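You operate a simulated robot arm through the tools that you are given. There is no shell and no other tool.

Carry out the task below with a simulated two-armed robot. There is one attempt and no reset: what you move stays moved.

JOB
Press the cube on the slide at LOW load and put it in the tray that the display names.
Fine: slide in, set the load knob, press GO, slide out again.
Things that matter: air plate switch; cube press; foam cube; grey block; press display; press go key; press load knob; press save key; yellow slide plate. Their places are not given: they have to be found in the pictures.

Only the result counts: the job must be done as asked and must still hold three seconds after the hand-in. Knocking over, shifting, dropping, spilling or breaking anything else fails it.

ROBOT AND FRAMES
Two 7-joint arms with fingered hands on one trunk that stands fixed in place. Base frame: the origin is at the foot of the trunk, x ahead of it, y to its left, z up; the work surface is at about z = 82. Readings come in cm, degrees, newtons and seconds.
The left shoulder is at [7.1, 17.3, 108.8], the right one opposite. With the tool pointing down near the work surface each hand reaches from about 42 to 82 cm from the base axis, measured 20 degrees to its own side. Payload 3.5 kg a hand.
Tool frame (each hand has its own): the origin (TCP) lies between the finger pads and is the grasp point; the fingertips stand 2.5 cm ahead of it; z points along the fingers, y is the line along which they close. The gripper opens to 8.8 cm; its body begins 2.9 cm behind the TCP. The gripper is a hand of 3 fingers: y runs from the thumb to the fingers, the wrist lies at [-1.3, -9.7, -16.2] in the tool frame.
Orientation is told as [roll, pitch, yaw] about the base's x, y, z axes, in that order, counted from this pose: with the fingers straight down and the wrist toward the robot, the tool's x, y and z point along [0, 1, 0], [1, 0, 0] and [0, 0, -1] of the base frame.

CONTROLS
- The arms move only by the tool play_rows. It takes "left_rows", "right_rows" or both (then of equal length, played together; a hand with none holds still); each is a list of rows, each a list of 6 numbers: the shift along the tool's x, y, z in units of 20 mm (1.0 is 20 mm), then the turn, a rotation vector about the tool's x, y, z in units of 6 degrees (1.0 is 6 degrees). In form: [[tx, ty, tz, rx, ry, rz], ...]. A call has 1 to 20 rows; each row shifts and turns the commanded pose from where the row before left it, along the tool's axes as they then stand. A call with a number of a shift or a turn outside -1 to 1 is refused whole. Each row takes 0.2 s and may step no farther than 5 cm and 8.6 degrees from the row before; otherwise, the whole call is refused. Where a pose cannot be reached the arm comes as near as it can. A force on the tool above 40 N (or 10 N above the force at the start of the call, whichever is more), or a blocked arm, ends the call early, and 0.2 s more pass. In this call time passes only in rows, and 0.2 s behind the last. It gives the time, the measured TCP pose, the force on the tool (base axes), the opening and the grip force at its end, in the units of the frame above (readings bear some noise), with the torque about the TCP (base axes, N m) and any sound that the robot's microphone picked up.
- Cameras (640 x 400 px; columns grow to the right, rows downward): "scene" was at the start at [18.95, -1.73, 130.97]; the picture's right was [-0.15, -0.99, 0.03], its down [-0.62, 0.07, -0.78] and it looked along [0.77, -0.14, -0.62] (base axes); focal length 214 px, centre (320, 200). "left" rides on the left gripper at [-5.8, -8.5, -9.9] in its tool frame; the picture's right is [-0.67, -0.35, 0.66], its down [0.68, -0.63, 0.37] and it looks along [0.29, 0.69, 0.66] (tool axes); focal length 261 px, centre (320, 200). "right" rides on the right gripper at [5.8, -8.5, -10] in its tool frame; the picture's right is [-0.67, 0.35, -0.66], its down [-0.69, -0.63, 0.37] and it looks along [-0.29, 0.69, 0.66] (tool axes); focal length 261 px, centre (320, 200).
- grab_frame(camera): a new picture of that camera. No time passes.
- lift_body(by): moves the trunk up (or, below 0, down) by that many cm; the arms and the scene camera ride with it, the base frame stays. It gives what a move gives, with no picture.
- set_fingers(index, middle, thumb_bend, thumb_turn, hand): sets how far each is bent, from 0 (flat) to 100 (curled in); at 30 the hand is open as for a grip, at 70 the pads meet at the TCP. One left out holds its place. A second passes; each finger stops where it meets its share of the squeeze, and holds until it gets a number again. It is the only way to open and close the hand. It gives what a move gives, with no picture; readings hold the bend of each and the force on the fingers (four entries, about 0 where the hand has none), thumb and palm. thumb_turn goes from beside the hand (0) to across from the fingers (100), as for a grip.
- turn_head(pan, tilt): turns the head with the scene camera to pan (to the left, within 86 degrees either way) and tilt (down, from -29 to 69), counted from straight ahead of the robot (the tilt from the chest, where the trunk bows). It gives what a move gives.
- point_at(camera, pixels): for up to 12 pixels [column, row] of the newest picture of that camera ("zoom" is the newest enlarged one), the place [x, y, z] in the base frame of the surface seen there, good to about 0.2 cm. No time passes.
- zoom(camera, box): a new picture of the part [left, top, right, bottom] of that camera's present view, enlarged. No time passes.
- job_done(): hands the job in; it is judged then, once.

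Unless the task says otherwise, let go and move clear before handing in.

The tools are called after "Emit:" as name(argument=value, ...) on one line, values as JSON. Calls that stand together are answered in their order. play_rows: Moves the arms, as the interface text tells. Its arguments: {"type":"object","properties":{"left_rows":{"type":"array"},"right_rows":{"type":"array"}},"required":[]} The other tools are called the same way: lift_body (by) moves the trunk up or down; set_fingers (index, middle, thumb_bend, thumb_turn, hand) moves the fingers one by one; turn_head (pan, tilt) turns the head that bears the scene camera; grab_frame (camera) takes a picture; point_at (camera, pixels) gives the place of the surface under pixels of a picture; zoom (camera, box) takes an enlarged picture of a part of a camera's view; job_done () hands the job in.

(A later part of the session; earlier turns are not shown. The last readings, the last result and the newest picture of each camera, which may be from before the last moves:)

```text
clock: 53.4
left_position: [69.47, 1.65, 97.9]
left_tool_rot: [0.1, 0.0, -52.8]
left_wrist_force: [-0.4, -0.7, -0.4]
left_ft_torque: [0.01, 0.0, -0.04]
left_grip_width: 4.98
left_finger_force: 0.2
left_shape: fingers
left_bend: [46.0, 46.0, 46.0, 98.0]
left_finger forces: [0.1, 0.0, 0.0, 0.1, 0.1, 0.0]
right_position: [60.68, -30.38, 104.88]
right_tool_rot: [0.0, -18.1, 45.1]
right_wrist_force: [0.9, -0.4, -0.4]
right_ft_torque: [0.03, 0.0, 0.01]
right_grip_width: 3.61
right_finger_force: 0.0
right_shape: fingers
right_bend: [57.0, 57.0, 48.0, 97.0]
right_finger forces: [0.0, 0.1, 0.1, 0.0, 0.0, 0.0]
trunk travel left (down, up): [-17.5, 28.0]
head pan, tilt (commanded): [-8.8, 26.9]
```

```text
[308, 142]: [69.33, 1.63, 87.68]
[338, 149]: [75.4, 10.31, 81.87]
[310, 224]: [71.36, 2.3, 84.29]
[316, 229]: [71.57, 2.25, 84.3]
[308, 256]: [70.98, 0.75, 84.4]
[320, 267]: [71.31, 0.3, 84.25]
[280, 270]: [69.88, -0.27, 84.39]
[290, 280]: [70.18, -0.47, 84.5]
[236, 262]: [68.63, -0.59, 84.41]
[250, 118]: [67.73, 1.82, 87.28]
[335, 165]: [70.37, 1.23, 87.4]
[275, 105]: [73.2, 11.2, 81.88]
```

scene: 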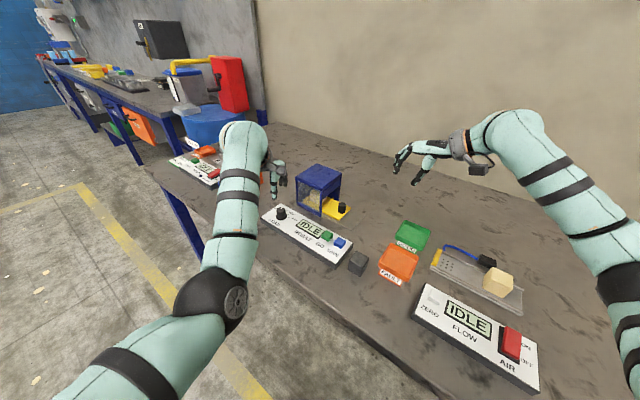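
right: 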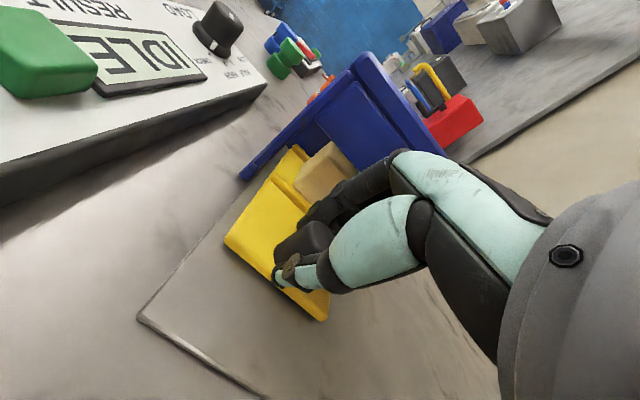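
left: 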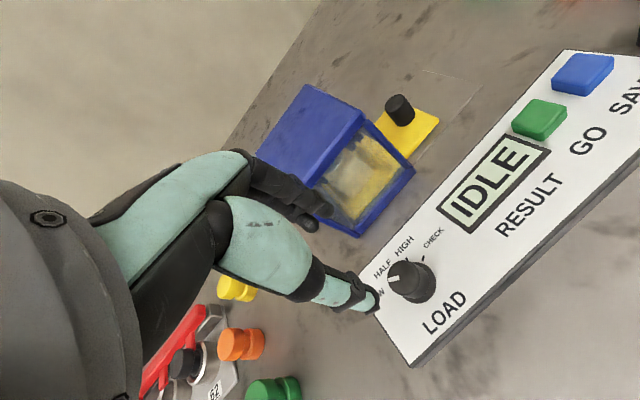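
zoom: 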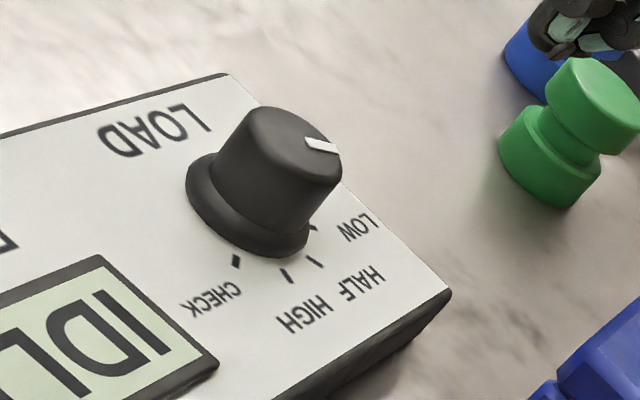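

The pointer measures about +8 to +10° (±4°) against the LOW tick at +14°, so I want a straight-down view to be certain. I'll swing the left hand so its camera is above the knob.

Emit:
play_rows(left_rows=[[0, 0, -0.5, 0, 0, -1], [0, 0, -0.5, 0, 0, -1], [0, 0, 0, 0, 0, -1], [0, 0, 0, 0, 0, -1], [0, 0, 0, 0, 0, -1], [0, 0, 0, 0, 0, -1], [0, 0, 0, 0, 0, -1], [0, 0, 0, 0, 0, -1], [0, 0, 0, 0, 0, -1], [0, 0, 0, 0, 0, -1], [0, 0, 0, 0, 0, -1], [0, 0, 0, 0, 0, -1], [0, 0, 0, 0, 0, -1], [0.7, 0.7, 0, 0, 0, 0], [0.7, 0.7, 0, 0, 0, 0], [0.7, 0.7, 0, 0, 0, 0], [0.7, 0.7, 0, 0, 0, 0], [0.7, 0.7, 0, 0, 0, 0]])

Emit:
grab_frame(camera="left")

```text
clock: 57.2
left_position: [72.62, 10.89, 99.97]
left_tool_rot: [0.1, 0.0, 25.4]
left_wrist_force: [0.7, 0.9, -0.7]
left_ft_torque: [0.02, -0.02, -0.03]
left_grip_width: 4.99
left_finger_force: 0.0
left_shape: fingers
left_bend: [46.0, 46.0, 46.0, 98.0]
left_finger forces: [0.0, 0.0, 0.1, 0.1, 0.0, 0.0]
right_position: [60.65, -30.2, 104.87]
right_tool_rot: [0.0, -17.9, 45.1]
right_wrist_force: [-0.2, 0.6, -0.3]
right_ft_torque: [0.02, 0.01, 0.04]
right_grip_width: 3.62
right_finger_force: 0.0
right_shape: fingers
right_bend: [57.0, 57.0, 48.0, 97.0]
right_finger forces: [0.2, 0.0, 0.1, 0.0, 0.0, 0.0]
trunk travel left (down, up): [-17.5, 28.0]
head pan, tilt (commanded): [-8.8, 26.9]
```

```text
taken
```

left: 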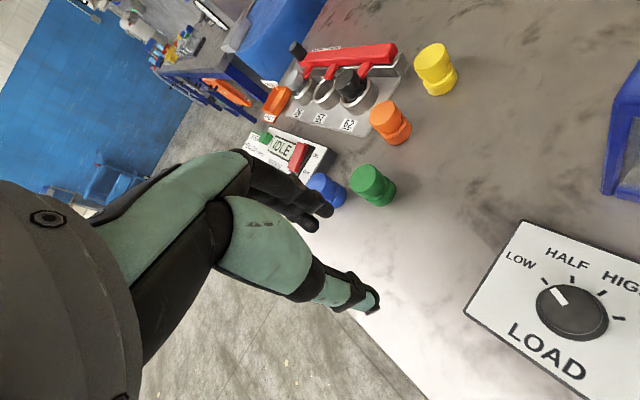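

The dial is now seen from above at (570,310) with the LOW and HALF ticks visible. I'll zoom in on it.

Emit:
zoom(camera="left", box=[500, 235, 640, 385])

Emit:
point_at(camera="zoom", pixels=[[320, 200]])

```text
2.67 times, centred on (570, 310) of left
```

zoom: 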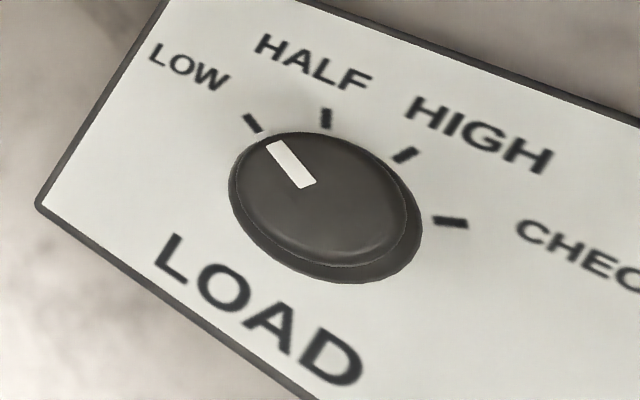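

```text
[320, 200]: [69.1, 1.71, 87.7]
```

From above, the pointer line (312,182)→(275,145) runs exactly into the LOW tick at (253,122): the load is LOW. Next is the GO key, so I'll measure it and its neighbour SAVE.

Emit:
zoom(camera="scene", box=[290, 210, 370, 270])

Emit:
point_at(camera="zoom", pixels=[[320, 200]])

Emit:
grab_frame(camera="right")

```text
6.67 times, centred on (330, 240) of scene
```

zoom: 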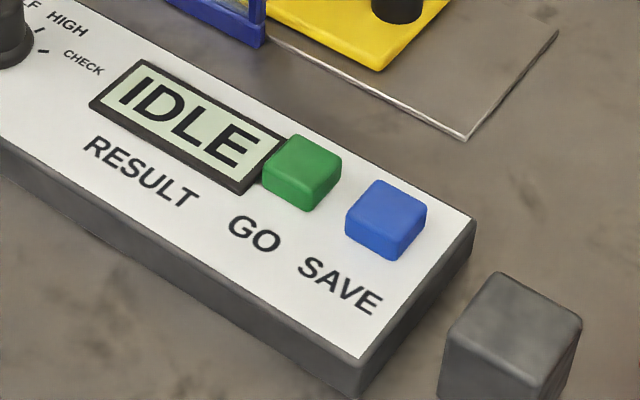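

```text
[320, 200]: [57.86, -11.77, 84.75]
```

```text
taken
```

right: 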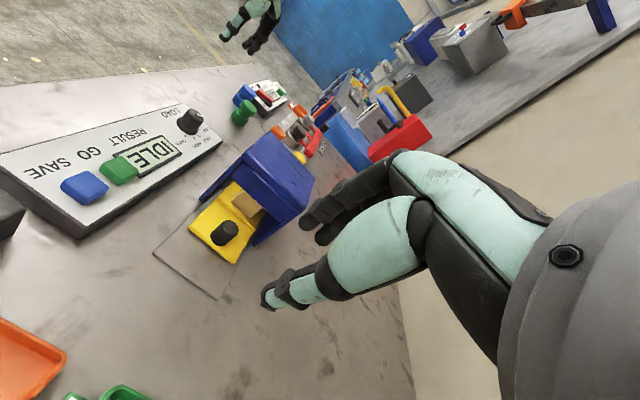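

Emit:
zoom(camera="scene", box=[290, 210, 370, 270])

Emit:
point_at(camera="zoom", pixels=[[295, 138], [338, 160], [308, 186], [265, 165], [301, 162], [380, 183], [424, 208], [393, 236], [348, 212], [386, 210], [508, 310], [280, 195]])

```text
6.67 times, centred on (330, 240) of scene
```

zoom: 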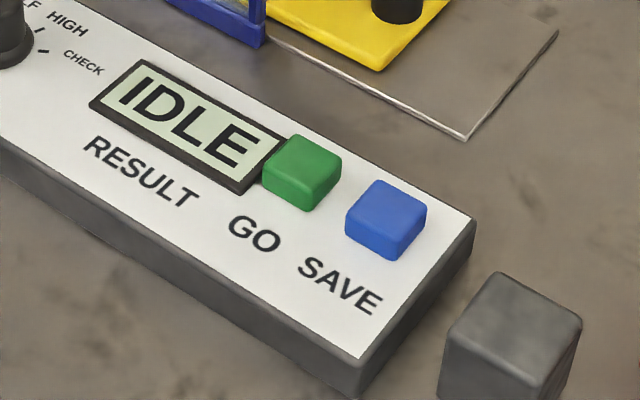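

```text
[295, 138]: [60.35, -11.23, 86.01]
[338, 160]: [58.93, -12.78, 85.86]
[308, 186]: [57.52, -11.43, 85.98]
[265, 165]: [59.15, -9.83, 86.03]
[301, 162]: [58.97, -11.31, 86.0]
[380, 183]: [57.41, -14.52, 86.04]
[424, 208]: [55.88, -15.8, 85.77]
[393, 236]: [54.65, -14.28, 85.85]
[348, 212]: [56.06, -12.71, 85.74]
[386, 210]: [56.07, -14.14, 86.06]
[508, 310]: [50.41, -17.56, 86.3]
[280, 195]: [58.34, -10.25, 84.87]
```

GO's top centre is (58.98, -11.3, 86.0), about 2 cm wide, and SAVE is 4.2 cm away. I'll close the right hand to a pinch tip, level it, bring it above GO, and draw the left hand back.

Emit:
set_fingers(hand="right", index=70, middle=70, thumb_bend=70)

Emit:
play_rows(left_rows=[[0.73, -0.53, -0.75, 0, 0, 0], [0.73, -0.53, -0.75, 0, 0, 0], [0.73, -0.53, -0.75, 0, 0, 0], [0.73, -0.53, -0.75, 0, 0, 0], [0.73, -0.53, -0.75, 0, 0, 0], [0.73, -0.53, -0.75, 0, 0, 0], [0.73, -0.53, -0.75, 0, 0, 0], [0.73, -0.53, -0.75, 0, 0, 0], [0, 0, 0, 0, 0, 1], [0, 0, 0, 0, 0, 1], [0, 0, 0, 0, 0, 1]], right_rows=[[0, 0, 0, 1, 0, 0], [0, 0, 0, 1, 0, 0], [0, 0, 0, 1, 0, 0], [0.91, 0.78, 0.5, 0, 0, 0], [0.91, 0.78, 0.5, 0, 0, 0], [0.91, 0.78, 0.5, 0, 0, 0], [0.91, 0.78, 0.5, 0, 0, 0], [0.91, 0.78, 0.5, 0, 0, 0], [0.91, 0.78, 0.5, 0, 0, 0], [0.91, 0.78, 0.5, 0, 0, 0], [0.93, 0.77, 0.5, 0, 0, 0]])

Emit:
grab_frame(camera="scene")

Emit:
grab_frame(camera="right")

```text
clock: 58.2
left_position: [72.64, 10.93, 99.95]
left_tool_rot: [0.0, 0.0, 25.4]
left_wrist_force: [0.9, 0.3, -0.7]
left_ft_torque: [-0.01, 0.02, 0.0]
left_grip_width: 4.96
left_finger_force: 0.1
left_shape: fingers
left_bend: [46.0, 46.0, 46.0, 98.0]
left_finger forces: [0.0, 0.1, 0.0, 0.1, 0.0, 0.1]
right_position: [60.64, -30.28, 104.9]
right_tool_rot: [0.0, -17.9, 45.1]
right_wrist_force: [0.4, 0.7, -0.8]
right_ft_torque: [-0.04, 0.0, -0.02]
right_grip_width: 0.01
right_finger_force: 0.0
right_shape: fingers
right_bend: [70.0, 70.0, 70.0, 97.0]
right_finger forces: [0.0, 0.1, 0.0, 0.0, 0.0, 0.1]
trunk travel left (down, up): [-17.5, 28.0]
head pan, tilt (commanded): [-8.8, 26.9]
```

```text
clock: 60.5
left_position: [60.24, 24.12, 106.22]
left_tool_rot: [2.6, 5.5, 19.6]
left_wrist_force: [-0.9, 1.3, 0.1]
left_ft_torque: [0.0, -0.01, -0.03]
left_grip_width: 5.0
left_finger_force: 0.0
left_shape: fingers
left_bend: [46.0, 46.0, 46.0, 98.0]
left_finger forces: [0.1, 0.0, 0.1, 0.1, 0.0, 0.0]
right_position: [59.68, -13.12, 97.44]
right_tool_rot: [0.0, 0.1, 45.1]
right_wrist_force: [-0.1, 0.8, 0.0]
right_ft_torque: [-0.02, 0.0, 0.0]
right_grip_width: 0.0
right_finger_force: 0.0
right_shape: fingers
right_bend: [70.0, 70.0, 70.0, 97.0]
right_finger forces: [0.1, 0.0, 0.0, 0.0, 0.0, 0.0]
trunk travel left (down, up): [-17.5, 28.0]
head pan, tilt (commanded): [-8.8, 26.9]
stopped in row 11 (left hand): the arm was blocked; the commanded pose is now the measured one
```

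```text
taken
```

scene: 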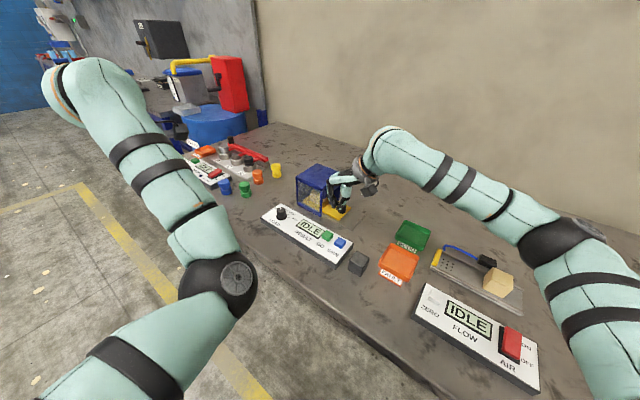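

```text
taken
```

right: 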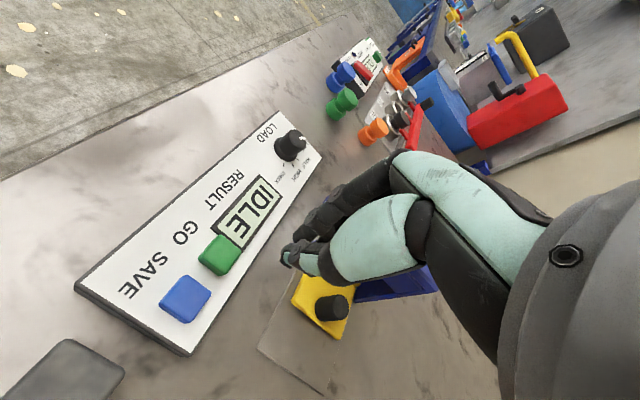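

The left arm reported a block at (60.2, 24.1, 106.2). I'll look at what is around the left hand before going on.

Emit:
grab_frame(camera="left")

Emit:
turn_head(pan=25, tilt=20)

Emit:
grab_frame(camera="scene")

```text
taken
```

left: 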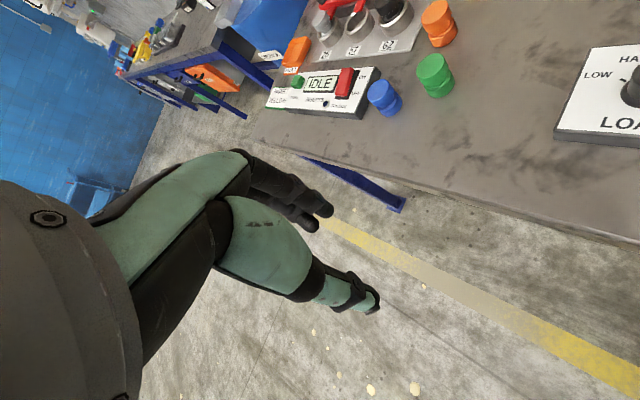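

```text
clock: 61.5
left_position: [60.29, 23.9, 106.3]
left_tool_rot: [2.7, 5.5, 19.4]
left_wrist_force: [0.5, -0.1, 0.0]
left_ft_torque: [0.01, 0.01, 0.04]
left_grip_width: 5.01
left_finger_force: 0.1
left_shape: fingers
left_bend: [46.0, 46.0, 46.0, 98.0]
left_finger forces: [0.0, 0.0, 0.0, 0.0, 0.1, 0.1]
right_position: [59.55, -13.08, 97.63]
right_tool_rot: [0.1, 0.1, 45.2]
right_wrist_force: [0.2, 0.3, 0.4]
right_ft_torque: [-0.02, 0.02, -0.01]
right_grip_width: 0.0
right_finger_force: 0.1
right_shape: fingers
right_bend: [70.0, 70.0, 70.0, 97.0]
right_finger forces: [0.0, 0.0, 0.0, 0.0, 0.0, 0.0]
trunk travel left (down, up): [-17.5, 28.0]
head pan, tilt (commanded): [25.0, 20.0]
```

```text
taken
```

scene: 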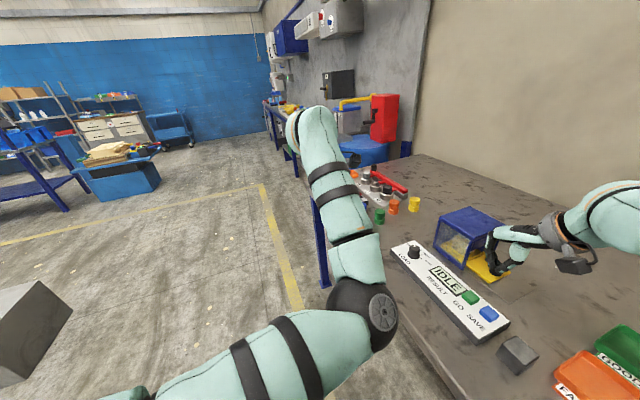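

The left arm is in free air with no force on it (a joint limit stopped it), so I'll leave it there. I'll turn the head back and bring the right pinch tip down to about 2 cm above GO.

Emit:
turn_head(pan=-8.8, tilt=30)

Emit:
play_rows(right_rows=[[0.214, 0.129, 0.8, 0, 0, 0], [0.214, 0.129, 0.8, 0, 0, 0], [0.214, 0.129, 0.8, 0, 0, 0], [0.214, 0.129, 0.8, 0, 0, 0]])

Emit:
zoom(camera="scene", box=[270, 130, 390, 250])

Emit:
grab_frame(camera="right")

```text
clock: 62.5
left_position: [60.28, 23.9, 106.34]
left_tool_rot: [2.7, 5.5, 19.4]
left_wrist_force: [0.0, -0.1, 0.6]
left_ft_torque: [0.01, 0.04, 0.03]
left_grip_width: 5.0
left_finger_force: 0.1
left_shape: fingers
left_bend: [46.0, 46.0, 46.0, 98.0]
left_finger forces: [0.0, 0.0, 0.0, 0.1, 0.0, 0.1]
right_position: [59.56, -13.18, 97.54]
right_tool_rot: [0.1, 0.1, 45.1]
right_wrist_force: [0.3, -1.0, 0.9]
right_ft_torque: [-0.02, -0.02, 0.01]
right_grip_width: 0.0
right_finger_force: 0.1
right_shape: fingers
right_bend: [70.0, 70.0, 70.0, 97.0]
right_finger forces: [0.0, 0.0, 0.1, 0.0, 0.0, 0.1]
trunk travel left (down, up): [-17.5, 28.0]
head pan, tilt (commanded): [-8.8, 30.0]
```

```text
clock: 63.5
left_position: [60.17, 23.95, 106.31]
left_tool_rot: [2.7, 5.4, 19.4]
left_wrist_force: [-0.4, 0.3, 0.7]
left_ft_torque: [-0.03, 0.04, 0.0]
left_grip_width: 5.03
left_finger_force: 0.0
left_shape: fingers
left_bend: [46.0, 46.0, 46.0, 98.0]
left_finger forces: [0.0, 0.1, 0.1, 0.0, 0.2, 0.0]
right_position: [59.08, -11.21, 90.92]
right_tool_rot: [0.1, 0.1, 45.1]
right_wrist_force: [-0.3, -0.2, 0.6]
right_ft_torque: [0.0, -0.03, 0.0]
right_grip_width: 0.01
right_finger_force: 0.0
right_shape: fingers
right_bend: [70.0, 70.0, 70.0, 97.0]
right_finger forces: [0.0, 0.1, 0.0, 0.0, 0.0, 0.1]
trunk travel left (down, up): [-17.5, 28.0]
head pan, tilt (commanded): [-8.8, 30.0]
```

```text
3.33 times, centred on (330, 190) of scene
```

zoom: 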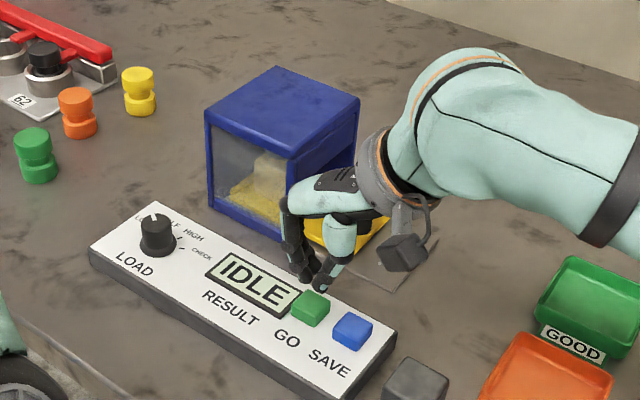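

```text
taken
```

right: 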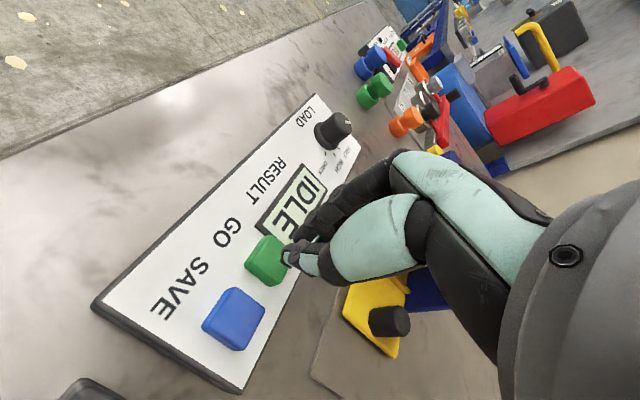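

The pinch tip is just above the green key in both views and clear of the blue one. I'll come down to near contact.

Emit:
play_rows(right_rows=[[0, 0, 0.3, 0, 0, 0], [0, 0, 0.3, 0, 0, 0], [0, 0, 0.3, 0, 0, 0], [0, 0, 0.2, 0, 0, 0]])

Emit:
zoom(camera="scene", box=[290, 160, 370, 240])

Emit:
zoom(camera="right", box=[180, 150, 400, 350])

```text
clock: 64.5
left_position: [60.19, 23.89, 106.22]
left_tool_rot: [2.7, 5.5, 19.4]
left_wrist_force: [0.9, 0.2, 0.7]
left_ft_torque: [0.02, 0.02, 0.03]
left_grip_width: 5.01
left_finger_force: 0.0
left_shape: fingers
left_bend: [46.0, 46.0, 46.0, 98.0]
left_finger forces: [0.0, 0.0, 0.0, 0.1, 0.0, 0.1]
right_position: [59.03, -11.28, 88.78]
right_tool_rot: [0.0, 0.1, 45.1]
right_wrist_force: [-0.3, -0.2, -0.4]
right_ft_torque: [0.01, 0.02, 0.02]
right_grip_width: 0.04
right_finger_force: 0.1
right_shape: fingers
right_bend: [70.0, 70.0, 70.0, 97.0]
right_finger forces: [0.1, 0.1, 0.0, 0.0, 0.1, 0.0]
trunk travel left (down, up): [-17.5, 28.0]
head pan, tilt (commanded): [-8.8, 30.0]
```

```text
5.00 times, centred on (330, 200) of scene
```

zoom: 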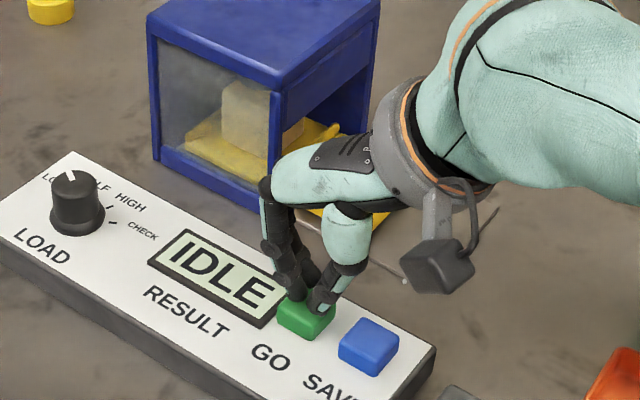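

```text
2.00 times, centred on (290, 250) of right
```

zoom: 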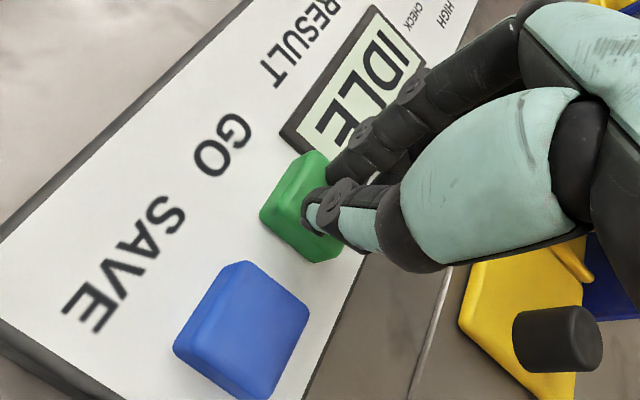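

The tips rest right above GO with SAVE well clear. I'll press down in small steps.

Emit:
play_rows(right_rows=[[0, 0, 0.1, 0, 0, 0], [0, 0, 0.1, 0, 0, 0], [0, 0, 0.1, 0, 0, 0]])

Emit:
zoom(camera="scene", box=[290, 160, 370, 240])

```text
clock: 65.3
left_position: [60.17, 23.86, 106.32]
left_tool_rot: [2.6, 5.5, 19.3]
left_wrist_force: [-0.8, -0.7, 0.7]
left_ft_torque: [-0.01, 0.04, -0.01]
left_grip_width: 4.99
left_finger_force: 0.0
left_shape: fingers
left_bend: [46.0, 46.0, 46.0, 98.0]
left_finger forces: [0.0, 0.0, 0.0, 0.0, 0.0, 0.0]
right_position: [59.18, -11.14, 88.26]
right_tool_rot: [0.0, -0.1, 45.0]
right_wrist_force: [0.1, -1.2, 1.7]
right_ft_torque: [-0.02, 0.04, 0.01]
right_grip_width: 0.0
right_finger_force: 1.0
right_shape: fingers
right_bend: [70.0, 70.0, 70.0, 98.0]
right_finger forces: [0.0, 0.0, 0.0, 0.0, 1.6, 0.1]
trunk travel left (down, up): [-17.5, 28.0]
head pan, tilt (commanded): [-8.8, 30.0]
```

```text
5.00 times, centred on (330, 200) of scene
```

zoom: 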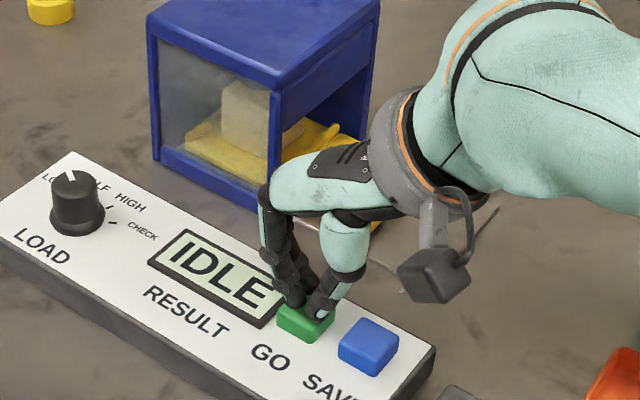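

Contact has started (1.7 N up, thumb 1.6 N) but the display still shows IDLE. I'll press a little deeper.

Emit:
play_rows(right_rows=[[0, 0, 0.1, 0, 0, 0], [0, 0, 0.1, 0, 0, 0]])

Emit:
zoom(camera="scene", box=[290, 160, 370, 240])

```text
clock: 65.9
left_position: [60.12, 23.94, 106.31]
left_tool_rot: [2.7, 5.4, 19.4]
left_wrist_force: [0.3, -0.1, 0.3]
left_ft_torque: [-0.02, 0.01, -0.02]
left_grip_width: 4.99
left_finger_force: 0.1
left_shape: fingers
left_bend: [46.0, 46.0, 46.0, 98.0]
left_finger forces: [0.0, 0.1, 0.0, 0.0, 0.0, 0.0]
right_position: [59.18, -11.13, 87.96]
right_tool_rot: [0.1, 0.1, 44.9]
right_wrist_force: [0.4, -1.1, 4.0]
right_ft_torque: [-0.02, 0.06, 0.0]
right_grip_width: 0.0
right_finger_force: 1.9
right_shape: fingers
right_bend: [70.0, 70.0, 70.0, 98.0]
right_finger forces: [0.1, 0.1, 0.0, 0.1, 4.2, 0.0]
trunk travel left (down, up): [-17.5, 28.0]
head pan, tilt (commanded): [-8.8, 30.0]
heard: click
```

```text
5.00 times, centred on (330, 200) of scene
```

zoom: 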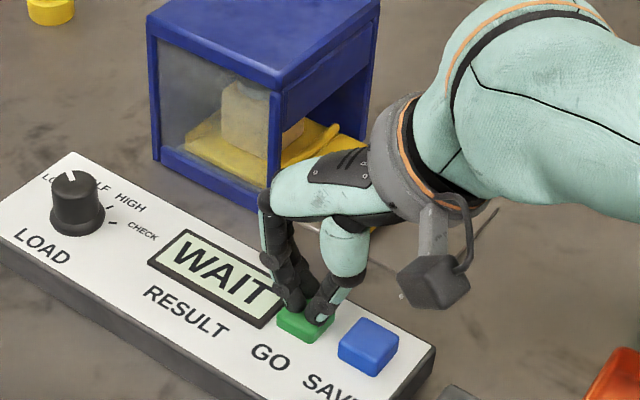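

A click was heard and the display reads WAIT: the press is running. I'll lift straight off the key and watch the display.

Emit:
play_rows(right_rows=[[0, 0, -0.3, 0, 0, 0], [0, 0, -0.6, 0, 0, 0], [0, 0, -1, 0, 0, 0], [0, 0, -1, 0, 0, 0], [0, 0, -1, 0, 0, 0]])

Emit:
zoom(camera="scene", box=[270, 150, 390, 250])

```text
clock: 67.1
left_position: [60.26, 23.84, 106.43]
left_tool_rot: [2.8, 5.5, 19.4]
left_wrist_force: [0.6, -0.2, 0.0]
left_ft_torque: [0.03, 0.0, 0.02]
left_grip_width: 4.98
left_finger_force: 0.1
left_shape: fingers
left_bend: [46.0, 46.0, 46.0, 98.0]
left_finger forces: [0.0, 0.1, 0.1, 0.1, 0.1, 0.1]
right_position: [59.11, -11.34, 95.46]
right_tool_rot: [0.0, 0.2, 45.0]
right_wrist_force: [0.4, -0.2, 0.3]
right_ft_torque: [0.0, 0.04, -0.03]
right_grip_width: 0.0
right_finger_force: 0.1
right_shape: fingers
right_bend: [70.0, 70.0, 70.0, 98.0]
right_finger forces: [0.0, 0.0, 0.1, 0.1, 0.0, 0.0]
trunk travel left (down, up): [-17.5, 28.0]
head pan, tilt (commanded): [-8.8, 30.0]
```

```text
4.00 times, centred on (330, 200) of scene
```

zoom: 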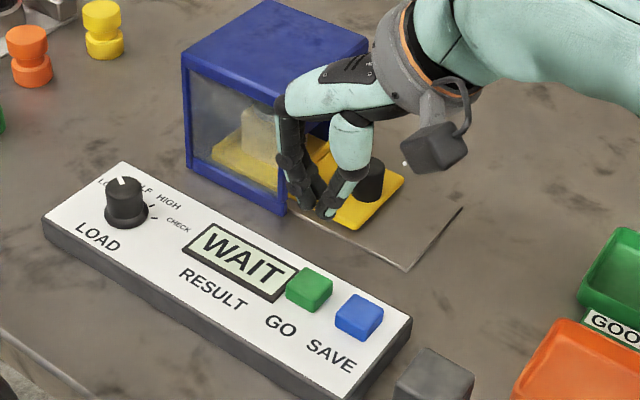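

It still reads WAIT. While it runs I'll bring the right hand back above the slide handle with the backward tilt, then read the display again.

Emit:
play_rows(right_rows=[[0, 0, -1, 0, 0, 0], [0, 0, -1, 0, 0, 0], [0, 0, -1, 0, 0, 0], [-0.914, -0.066, -0.1, 0, 0, 0], [-0.914, -0.066, -0.1, 0, 0, 0], [-0.914, -0.066, -0.1, 0, 0, 0], [-0.914, -0.066, -0.1, 0, 0, 0], [-0.914, -0.066, -0.1, 0, 0, 0], [-0.914, -0.066, -0.1, 0, 0, 0], [-0.914, -0.066, -0.1, 0, 0, 0], [0, 0, 0, -1, 0, 0], [0, 0, 0, -1, 0, 0], [0, 0, 0, -1, 0, 0]])

Emit:
zoom(camera="scene", box=[270, 150, 390, 250])

```text
clock: 69.9
left_position: [60.28, 23.89, 106.26]
left_tool_rot: [2.7, 5.5, 19.5]
left_wrist_force: [-0.2, 0.0, -0.5]
left_ft_torque: [-0.01, 0.0, 0.0]
left_grip_width: 5.01
left_finger_force: 0.0
left_shape: fingers
left_bend: [46.0, 46.0, 46.0, 98.0]
left_finger forces: [0.0, 0.0, 0.1, 0.1, 0.0, 0.0]
right_position: [67.55, -20.89, 103.13]
right_tool_rot: [0.0, -18.0, 45.1]
right_wrist_force: [0.2, 0.4, -0.4]
right_ft_torque: [0.01, 0.04, 0.01]
right_grip_width: 0.0
right_finger_force: 0.1
right_shape: fingers
right_bend: [70.0, 70.0, 70.0, 98.0]
right_finger forces: [0.0, 0.1, 0.1, 0.0, 0.1, 0.1]
trunk travel left (down, up): [-17.5, 28.0]
head pan, tilt (commanded): [-8.8, 30.0]
```

```text
4.00 times, centred on (330, 200) of scene
```

zoom: 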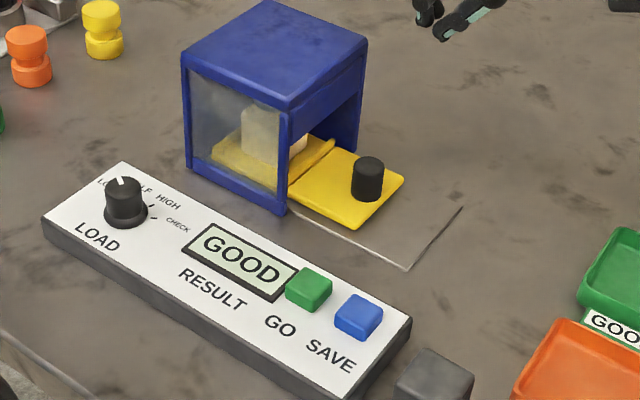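

The display now reads GOOD. I'll measure the handle's present place for the pull-out.

Emit:
point_at(camera="zoom", pixels=[[367, 158], [367, 166], [355, 163], [380, 163], [367, 172], [403, 178], [350, 226]])

Emit:
grab_frame(camera="right")

Emit:
set_fingers(hand="right", index=57, middle=57, thumb_bend=46)

```text
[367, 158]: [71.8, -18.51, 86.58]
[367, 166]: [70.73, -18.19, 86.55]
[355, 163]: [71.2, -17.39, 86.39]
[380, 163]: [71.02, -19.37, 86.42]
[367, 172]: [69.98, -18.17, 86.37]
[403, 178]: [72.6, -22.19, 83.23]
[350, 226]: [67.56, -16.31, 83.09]
```

```text
taken
```

right: 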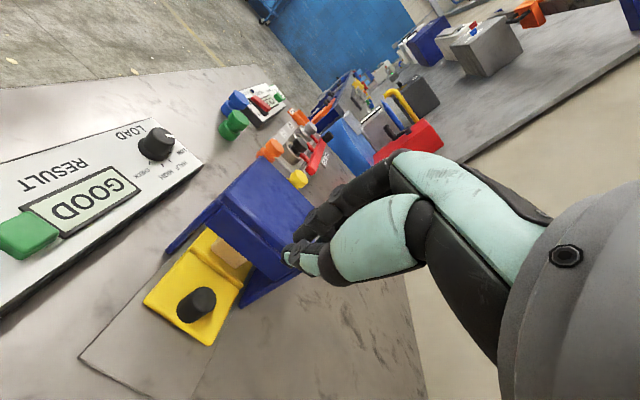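

```text
clock: 70.9
left_position: [60.32, 23.94, 106.31]
left_tool_rot: [2.7, 5.5, 19.4]
left_wrist_force: [-0.7, -0.4, -0.1]
left_ft_torque: [0.02, -0.01, -0.02]
left_grip_width: 5.01
left_finger_force: 0.1
left_shape: fingers
left_bend: [46.0, 46.0, 46.0, 98.0]
left_finger forces: [0.0, 0.1, 0.0, 0.0, 0.1, 0.0]
right_position: [67.45, -20.87, 103.09]
right_tool_rot: [0.0, -18.0, 45.0]
right_wrist_force: [-0.1, -0.7, 0.6]
right_ft_torque: [-0.03, 0.01, 0.01]
right_grip_width: 3.88
right_finger_force: 0.1
right_shape: fingers
right_bend: [56.0, 56.0, 46.0, 98.0]
right_finger forces: [0.1, 0.0, 0.2, 0.0, 0.1, 0.0]
trunk travel left (down, up): [-17.5, 28.0]
head pan, tilt (commanded): [-8.8, 30.0]
```

The handle is at about (70.95, -18.3), 11.5 cm in from its start, and the fingers are set as at release. I'll come in above it, staying about 1 cm off the press front.

Emit:
play_rows(right_rows=[[-0.04, 0.108, 0.832, 0, 0, 0], [-0.04, 0.108, 0.832, 0, 0, 0], [-0.04, 0.108, 0.832, 0, 0, 0], [-0.04, 0.108, 0.832, 0, 0, 0], [-0.04, 0.108, 0.832, 0, 0, 0], [-0.04, 0.108, 0.832, 0, 0, 0]])

Emit:
zoom(camera="scene", box=[290, 130, 410, 230])

Emit:
grab_frame(camera="right")

```text
clock: 72.3
left_position: [60.21, 23.87, 106.29]
left_tool_rot: [2.7, 5.5, 19.5]
left_wrist_force: [0.3, -1.2, 0.2]
left_ft_torque: [0.02, 0.0, 0.02]
left_grip_width: 5.0
left_finger_force: 0.2
left_shape: fingers
left_bend: [46.0, 46.0, 46.0, 98.0]
left_finger forces: [0.0, 0.0, 0.0, 0.0, 0.0, 0.0]
right_position: [70.96, -18.14, 94.0]
right_tool_rot: [0.0, -17.9, 45.1]
right_wrist_force: [0.0, 0.8, 0.1]
right_ft_torque: [0.03, 0.0, 0.0]
right_grip_width: 3.86
right_finger_force: 0.0
right_shape: fingers
right_bend: [56.0, 56.0, 46.0, 98.0]
right_finger forces: [0.1, 0.0, 0.0, 0.0, 0.0, 0.0]
trunk travel left (down, up): [-17.5, 28.0]
head pan, tilt (commanded): [-8.8, 30.0]
```

```text
4.00 times, centred on (350, 180) of scene
```

zoom: 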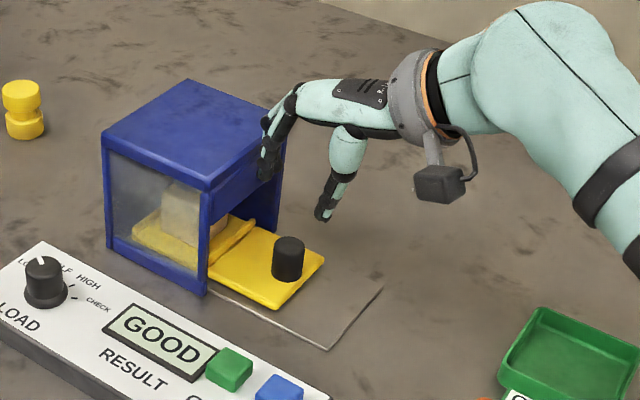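

```text
taken
```

right: 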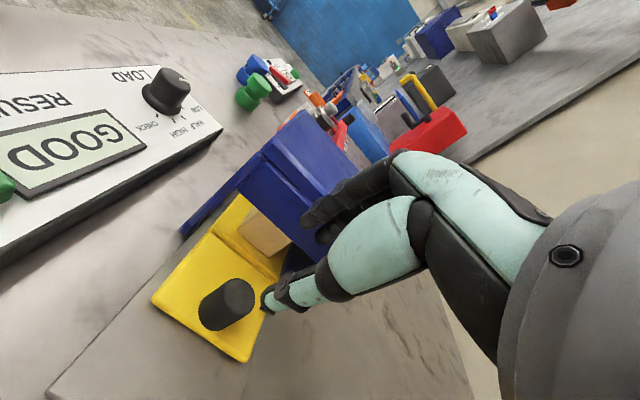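

The fingers look close to the press front at (268,150); I'll measure the gap before descending.

Emit:
zoom(camera="scene", box=[290, 130, 410, 230])

Emit:
point_at(camera="zoom", pixels=[[265, 170], [262, 155], [265, 125], [280, 115], [295, 95], [272, 145], [322, 210], [230, 185], [255, 180], [280, 160], [208, 215], [288, 245]])

```text
4.00 times, centred on (350, 180) of scene
```

zoom: 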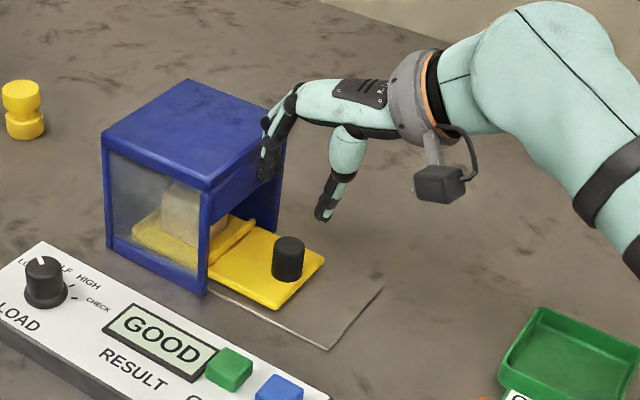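

```text
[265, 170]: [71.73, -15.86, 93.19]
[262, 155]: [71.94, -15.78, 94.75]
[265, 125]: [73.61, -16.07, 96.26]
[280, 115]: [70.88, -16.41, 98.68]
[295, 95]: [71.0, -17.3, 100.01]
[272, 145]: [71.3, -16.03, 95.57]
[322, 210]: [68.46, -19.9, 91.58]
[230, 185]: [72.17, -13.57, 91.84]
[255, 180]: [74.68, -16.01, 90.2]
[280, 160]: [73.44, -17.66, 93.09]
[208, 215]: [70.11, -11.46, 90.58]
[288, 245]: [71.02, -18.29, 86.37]
```

The gap to the press front is about 0.8 cm; I'll bend the two fingers slightly more to widen it, then go straight down.

Emit:
set_fingers(hand="right", index=59, middle=59)

Emit:
play_rows(right_rows=[[0, -0.16, 0.437, 0, 0, 0], [0, -0.16, 0.437, 0, 0, 0], [0, -0.16, 0.437, 0, 0, 0], [0, -0.143, 0.44, 0, 0, 0]])

Emit:
zoom(camera="scene", box=[290, 130, 410, 230])

Emit:
zoom(camera="right", box=[160, 120, 400, 360])

```text
clock: 73.3
left_position: [60.26, 23.86, 106.3]
left_tool_rot: [2.6, 5.5, 19.4]
left_wrist_force: [-0.6, 0.2, -0.2]
left_ft_torque: [0.0, -0.01, 0.0]
left_grip_width: 5.0
left_finger_force: 0.1
left_shape: fingers
left_bend: [46.0, 46.0, 46.0, 98.0]
left_finger forces: [0.1, 0.0, 0.1, 0.0, 0.0, 0.0]
right_position: [71.0, -18.05, 94.05]
right_tool_rot: [-0.1, -17.9, 45.0]
right_wrist_force: [0.5, 0.3, 0.2]
right_ft_torque: [0.0, -0.01, -0.02]
right_grip_width: 3.62
right_finger_force: 0.1
right_shape: fingers
right_bend: [59.0, 59.0, 46.0, 98.0]
right_finger forces: [0.0, 0.0, 0.0, 0.1, 0.0, 0.0]
trunk travel left (down, up): [-17.5, 28.0]
head pan, tilt (commanded): [-8.8, 30.0]
```

```text
clock: 74.3
left_position: [60.18, 23.81, 106.28]
left_tool_rot: [2.7, 5.5, 19.4]
left_wrist_force: [1.0, 0.0, 0.1]
left_ft_torque: [-0.01, 0.01, 0.01]
left_grip_width: 5.01
left_finger_force: 0.2
left_shape: fingers
left_bend: [46.0, 46.0, 46.0, 98.0]
left_finger forces: [0.0, 0.0, 0.0, 0.1, 0.0, 0.0]
right_position: [70.98, -18.39, 90.21]
right_tool_rot: [0.0, -17.9, 45.0]
right_wrist_force: [-0.3, 0.1, -0.8]
right_ft_torque: [0.0, 0.01, -0.01]
right_grip_width: 3.61
right_finger_force: 0.1
right_shape: fingers
right_bend: [59.0, 59.0, 46.0, 98.0]
right_finger forces: [0.1, 0.0, 0.0, 0.0, 0.0, 0.0]
trunk travel left (down, up): [-17.5, 28.0]
head pan, tilt (commanded): [-8.8, 30.0]
```

```text
4.00 times, centred on (350, 180) of scene
```

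zoom: 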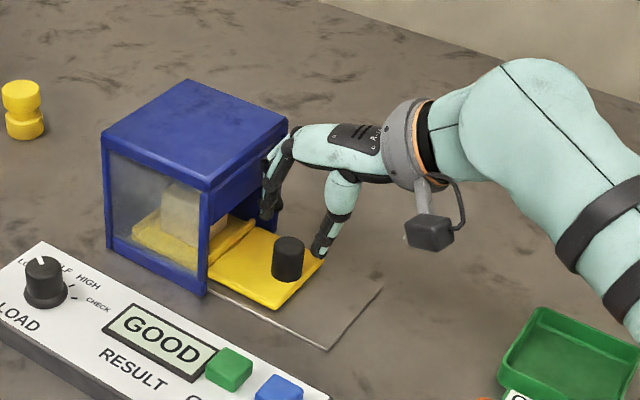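

```text
1.67 times, centred on (280, 240) of right
```

zoom: 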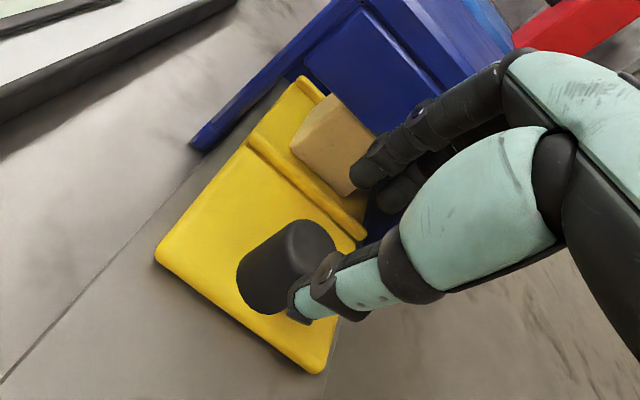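

The hand is lined up over the handle, with the thumb behind and fingers in front. I'll go down the remaining 3.6 cm.

Emit:
play_rows(right_rows=[[0, -0.139, 0.428, 0, 0, 0], [0, -0.139, 0.428, 0, 0, 0], [0, -0.139, 0.428, 0, 0, 0], [0, -0.139, 0.428, 0, 0, 0]])

Emit:
zoom(camera="scene", box=[290, 130, 410, 230])

Emit:
zoom(camera="right", box=[160, 120, 400, 360])

```text
clock: 75.3
left_position: [60.35, 23.78, 106.35]
left_tool_rot: [2.7, 5.5, 19.4]
left_wrist_force: [-0.2, -0.5, 0.0]
left_ft_torque: [-0.02, 0.03, 0.01]
left_grip_width: 5.02
left_finger_force: 0.0
left_shape: fingers
left_bend: [46.0, 46.0, 46.0, 98.0]
left_finger forces: [0.1, 0.0, 0.1, 0.1, 0.1, 0.1]
right_position: [70.82, -18.31, 86.83]
right_tool_rot: [0.0, -18.0, 45.0]
right_wrist_force: [0.9, -0.3, -0.9]
right_ft_torque: [0.0, -0.01, -0.04]
right_grip_width: 3.62
right_finger_force: 0.1
right_shape: fingers
right_bend: [59.0, 59.0, 46.0, 98.0]
right_finger forces: [0.1, 0.0, 0.1, 0.0, 0.1, 0.0]
trunk travel left (down, up): [-17.5, 28.0]
head pan, tilt (commanded): [-8.8, 30.0]
```

```text
4.00 times, centred on (350, 180) of scene
```

zoom: 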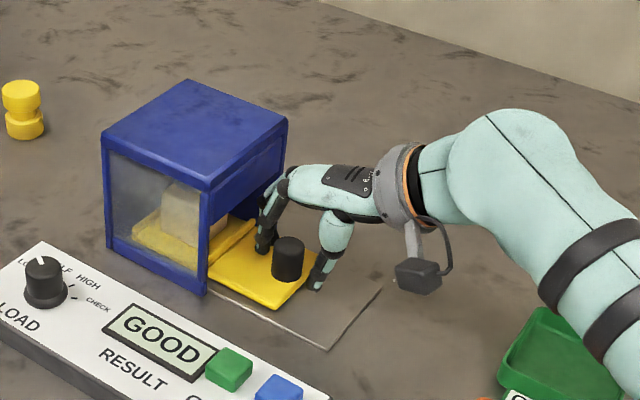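

```text
1.67 times, centred on (280, 240) of right
```

zoom: 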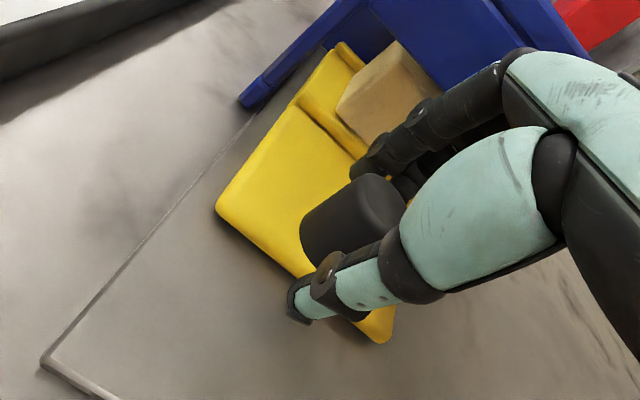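

The handle is straddled cleanly with no contact force. I'll close on it and then pull out along the slide.

Emit:
set_fingers(hand="right", index=64, middle=64, thumb_bend=64)

Emit:
play_rows(right_rows=[[0, -0.143, -0.0463, 0, 0, 0], [0, -0.19, -0.0618, 0, 0, 0], [0, -0.238, -0.0772, 0, 0, 0], [0, -0.285, -0.0927, 0, 0, 0], [0, -0.285, -0.0927, 0, 0, 0], [0, -0.285, -0.0927, 0, 0, 0], [0, -0.285, -0.0927, 0, 0, 0], [0, -0.19, -0.0618, 0, 0, 0]])

Emit:
zoom(camera="scene", box=[290, 130, 410, 230])

```text
clock: 76.3
left_position: [60.26, 23.75, 106.18]
left_tool_rot: [2.8, 5.6, 19.3]
left_wrist_force: [0.2, -0.6, -0.7]
left_ft_torque: [-0.03, -0.02, 0.01]
left_grip_width: 5.0
left_finger_force: 0.0
left_shape: fingers
left_bend: [46.0, 46.0, 46.0, 98.0]
left_finger forces: [0.0, 0.0, 0.1, 0.0, 0.1, 0.0]
right_position: [70.77, -18.35, 86.87]
right_tool_rot: [0.1, -18.0, 45.0]
right_wrist_force: [-2.9, -2.8, -1.7]
right_ft_torque: [-0.07, 0.08, 0.05]
right_grip_width: 2.1
right_finger_force: 3.2
right_shape: fingers
right_bend: [62.0, 64.0, 58.0, 97.0]
right_finger forces: [1.1, 0.1, 0.0, 0.0, 4.8, 0.0]
trunk travel left (down, up): [-17.5, 28.0]
head pan, tilt (commanded): [-8.8, 30.0]
```

```text
clock: 78.1
left_position: [60.29, 23.9, 106.45]
left_tool_rot: [2.6, 5.5, 19.3]
left_wrist_force: [0.0, -0.7, -0.7]
left_ft_torque: [0.03, 0.01, 0.0]
left_grip_width: 4.99
left_finger_force: 0.1
left_shape: fingers
left_bend: [46.0, 46.0, 46.0, 98.0]
left_finger forces: [0.0, 0.0, 0.0, 0.0, 0.1, 0.0]
right_position: [68.12, -21.21, 86.87]
right_tool_rot: [0.0, -18.0, 45.2]
right_wrist_force: [0.1, 1.1, 0.4]
right_ft_torque: [-0.03, 0.01, 0.04]
right_grip_width: 2.03
right_finger_force: 3.2
right_shape: fingers
right_bend: [61.0, 63.0, 60.0, 97.0]
right_finger forces: [2.9, 1.1, 0.0, 0.0, 3.2, 0.1]
trunk travel left (down, up): [-17.5, 28.0]
head pan, tilt (commanded): [-8.8, 30.0]
```

```text
4.00 times, centred on (350, 180) of scene
```

zoom: 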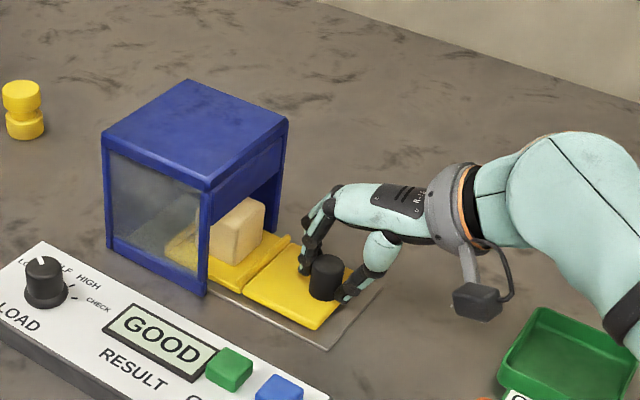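

The plate and cube follow smoothly, 3.9 cm out. I'll pull another 7 cm.

Emit:
play_rows(right_rows=[[0, -0.19, -0.0618, 0, 0, 0], [0, -0.285, -0.0927, 0, 0, 0], [0, -0.285, -0.0927, 0, 0, 0], [0, -0.285, -0.0927, 0, 0, 0], [0, -0.285, -0.0927, 0, 0, 0], [0, -0.285, -0.0927, 0, 0, 0], [0, -0.285, -0.0927, 0, 0, 0], [0, -0.285, -0.0927, 0, 0, 0], [0, -0.285, -0.0927, 0, 0, 0], [0, -0.285, -0.0927, 0, 0, 0], [0, -0.285, -0.0927, 0, 0, 0], [0, -0.285, -0.0927, 0, 0, 0]])

Emit:
zoom(camera="scene", box=[290, 130, 410, 230])

```text
clock: 80.7
left_position: [60.24, 23.9, 106.22]
left_tool_rot: [2.7, 5.4, 19.4]
left_wrist_force: [-0.7, 0.7, -0.1]
left_ft_torque: [0.02, 0.0, 0.0]
left_grip_width: 5.0
left_finger_force: 0.0
left_shape: fingers
left_bend: [46.0, 46.0, 46.0, 98.0]
left_finger forces: [0.0, 0.0, 0.0, 0.1, 0.0, 0.1]
right_position: [63.1, -26.02, 86.85]
right_tool_rot: [0.0, -17.9, 45.0]
right_wrist_force: [-1.2, 0.5, 1.3]
right_ft_torque: [0.0, 0.06, 0.01]
right_grip_width: 2.04
right_finger_force: 3.8
right_shape: fingers
right_bend: [61.0, 63.0, 60.0, 97.0]
right_finger forces: [3.2, 1.0, 0.1, 0.0, 3.9, 0.0]
trunk travel left (down, up): [-17.5, 28.0]
head pan, tilt (commanded): [-8.8, 30.0]
```

```text
4.00 times, centred on (350, 180) of scene
```

zoom: 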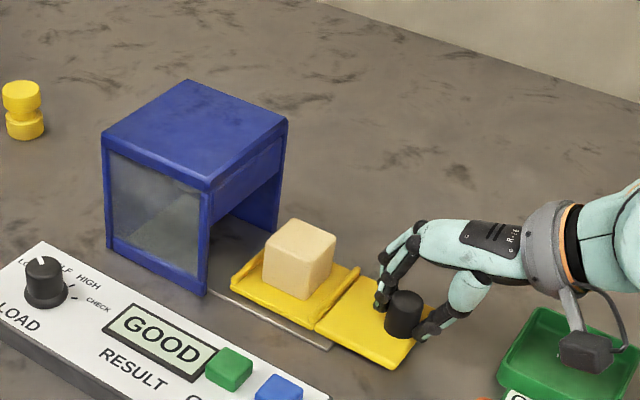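

It's about 0.8 cm short of where it began. I'll finish the pull in small steps.

Emit:
play_rows(right_rows=[[0, -0.143, -0.0463, 0, 0, 0], [0, -0.143, -0.0463, 0, 0, 0], [0, -0.095, -0.031, 0, 0, 0]])

Emit:
zoom(camera="scene", box=[290, 130, 430, 250])

```text
clock: 81.5
left_position: [60.12, 23.88, 106.39]
left_tool_rot: [2.6, 5.5, 19.5]
left_wrist_force: [0.1, 0.0, -0.8]
left_ft_torque: [0.0, 0.02, 0.0]
left_grip_width: 4.99
left_finger_force: 0.1
left_shape: fingers
left_bend: [46.0, 46.0, 46.0, 98.0]
left_finger forces: [0.0, 0.1, 0.0, 0.0, 0.0, 0.0]
right_position: [62.67, -26.73, 86.84]
right_tool_rot: [0.0, -18.0, 45.1]
right_wrist_force: [-2.5, 0.6, 1.8]
right_ft_torque: [-0.05, 0.09, 0.05]
right_grip_width: 2.06
right_finger_force: 4.3
right_shape: fingers
right_bend: [61.0, 63.0, 60.0, 97.0]
right_finger forces: [2.9, 0.8, 0.1, 0.1, 4.1, 0.0]
trunk travel left (down, up): [-17.5, 28.0]
head pan, tilt (commanded): [-8.8, 30.0]
```

```text
3.33 times, centred on (360, 190) of scene
```

zoom: 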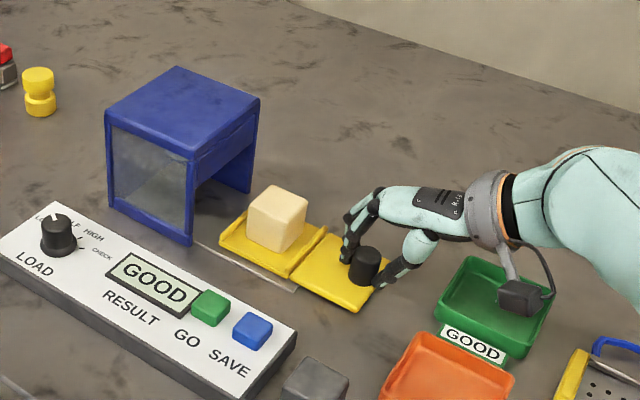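

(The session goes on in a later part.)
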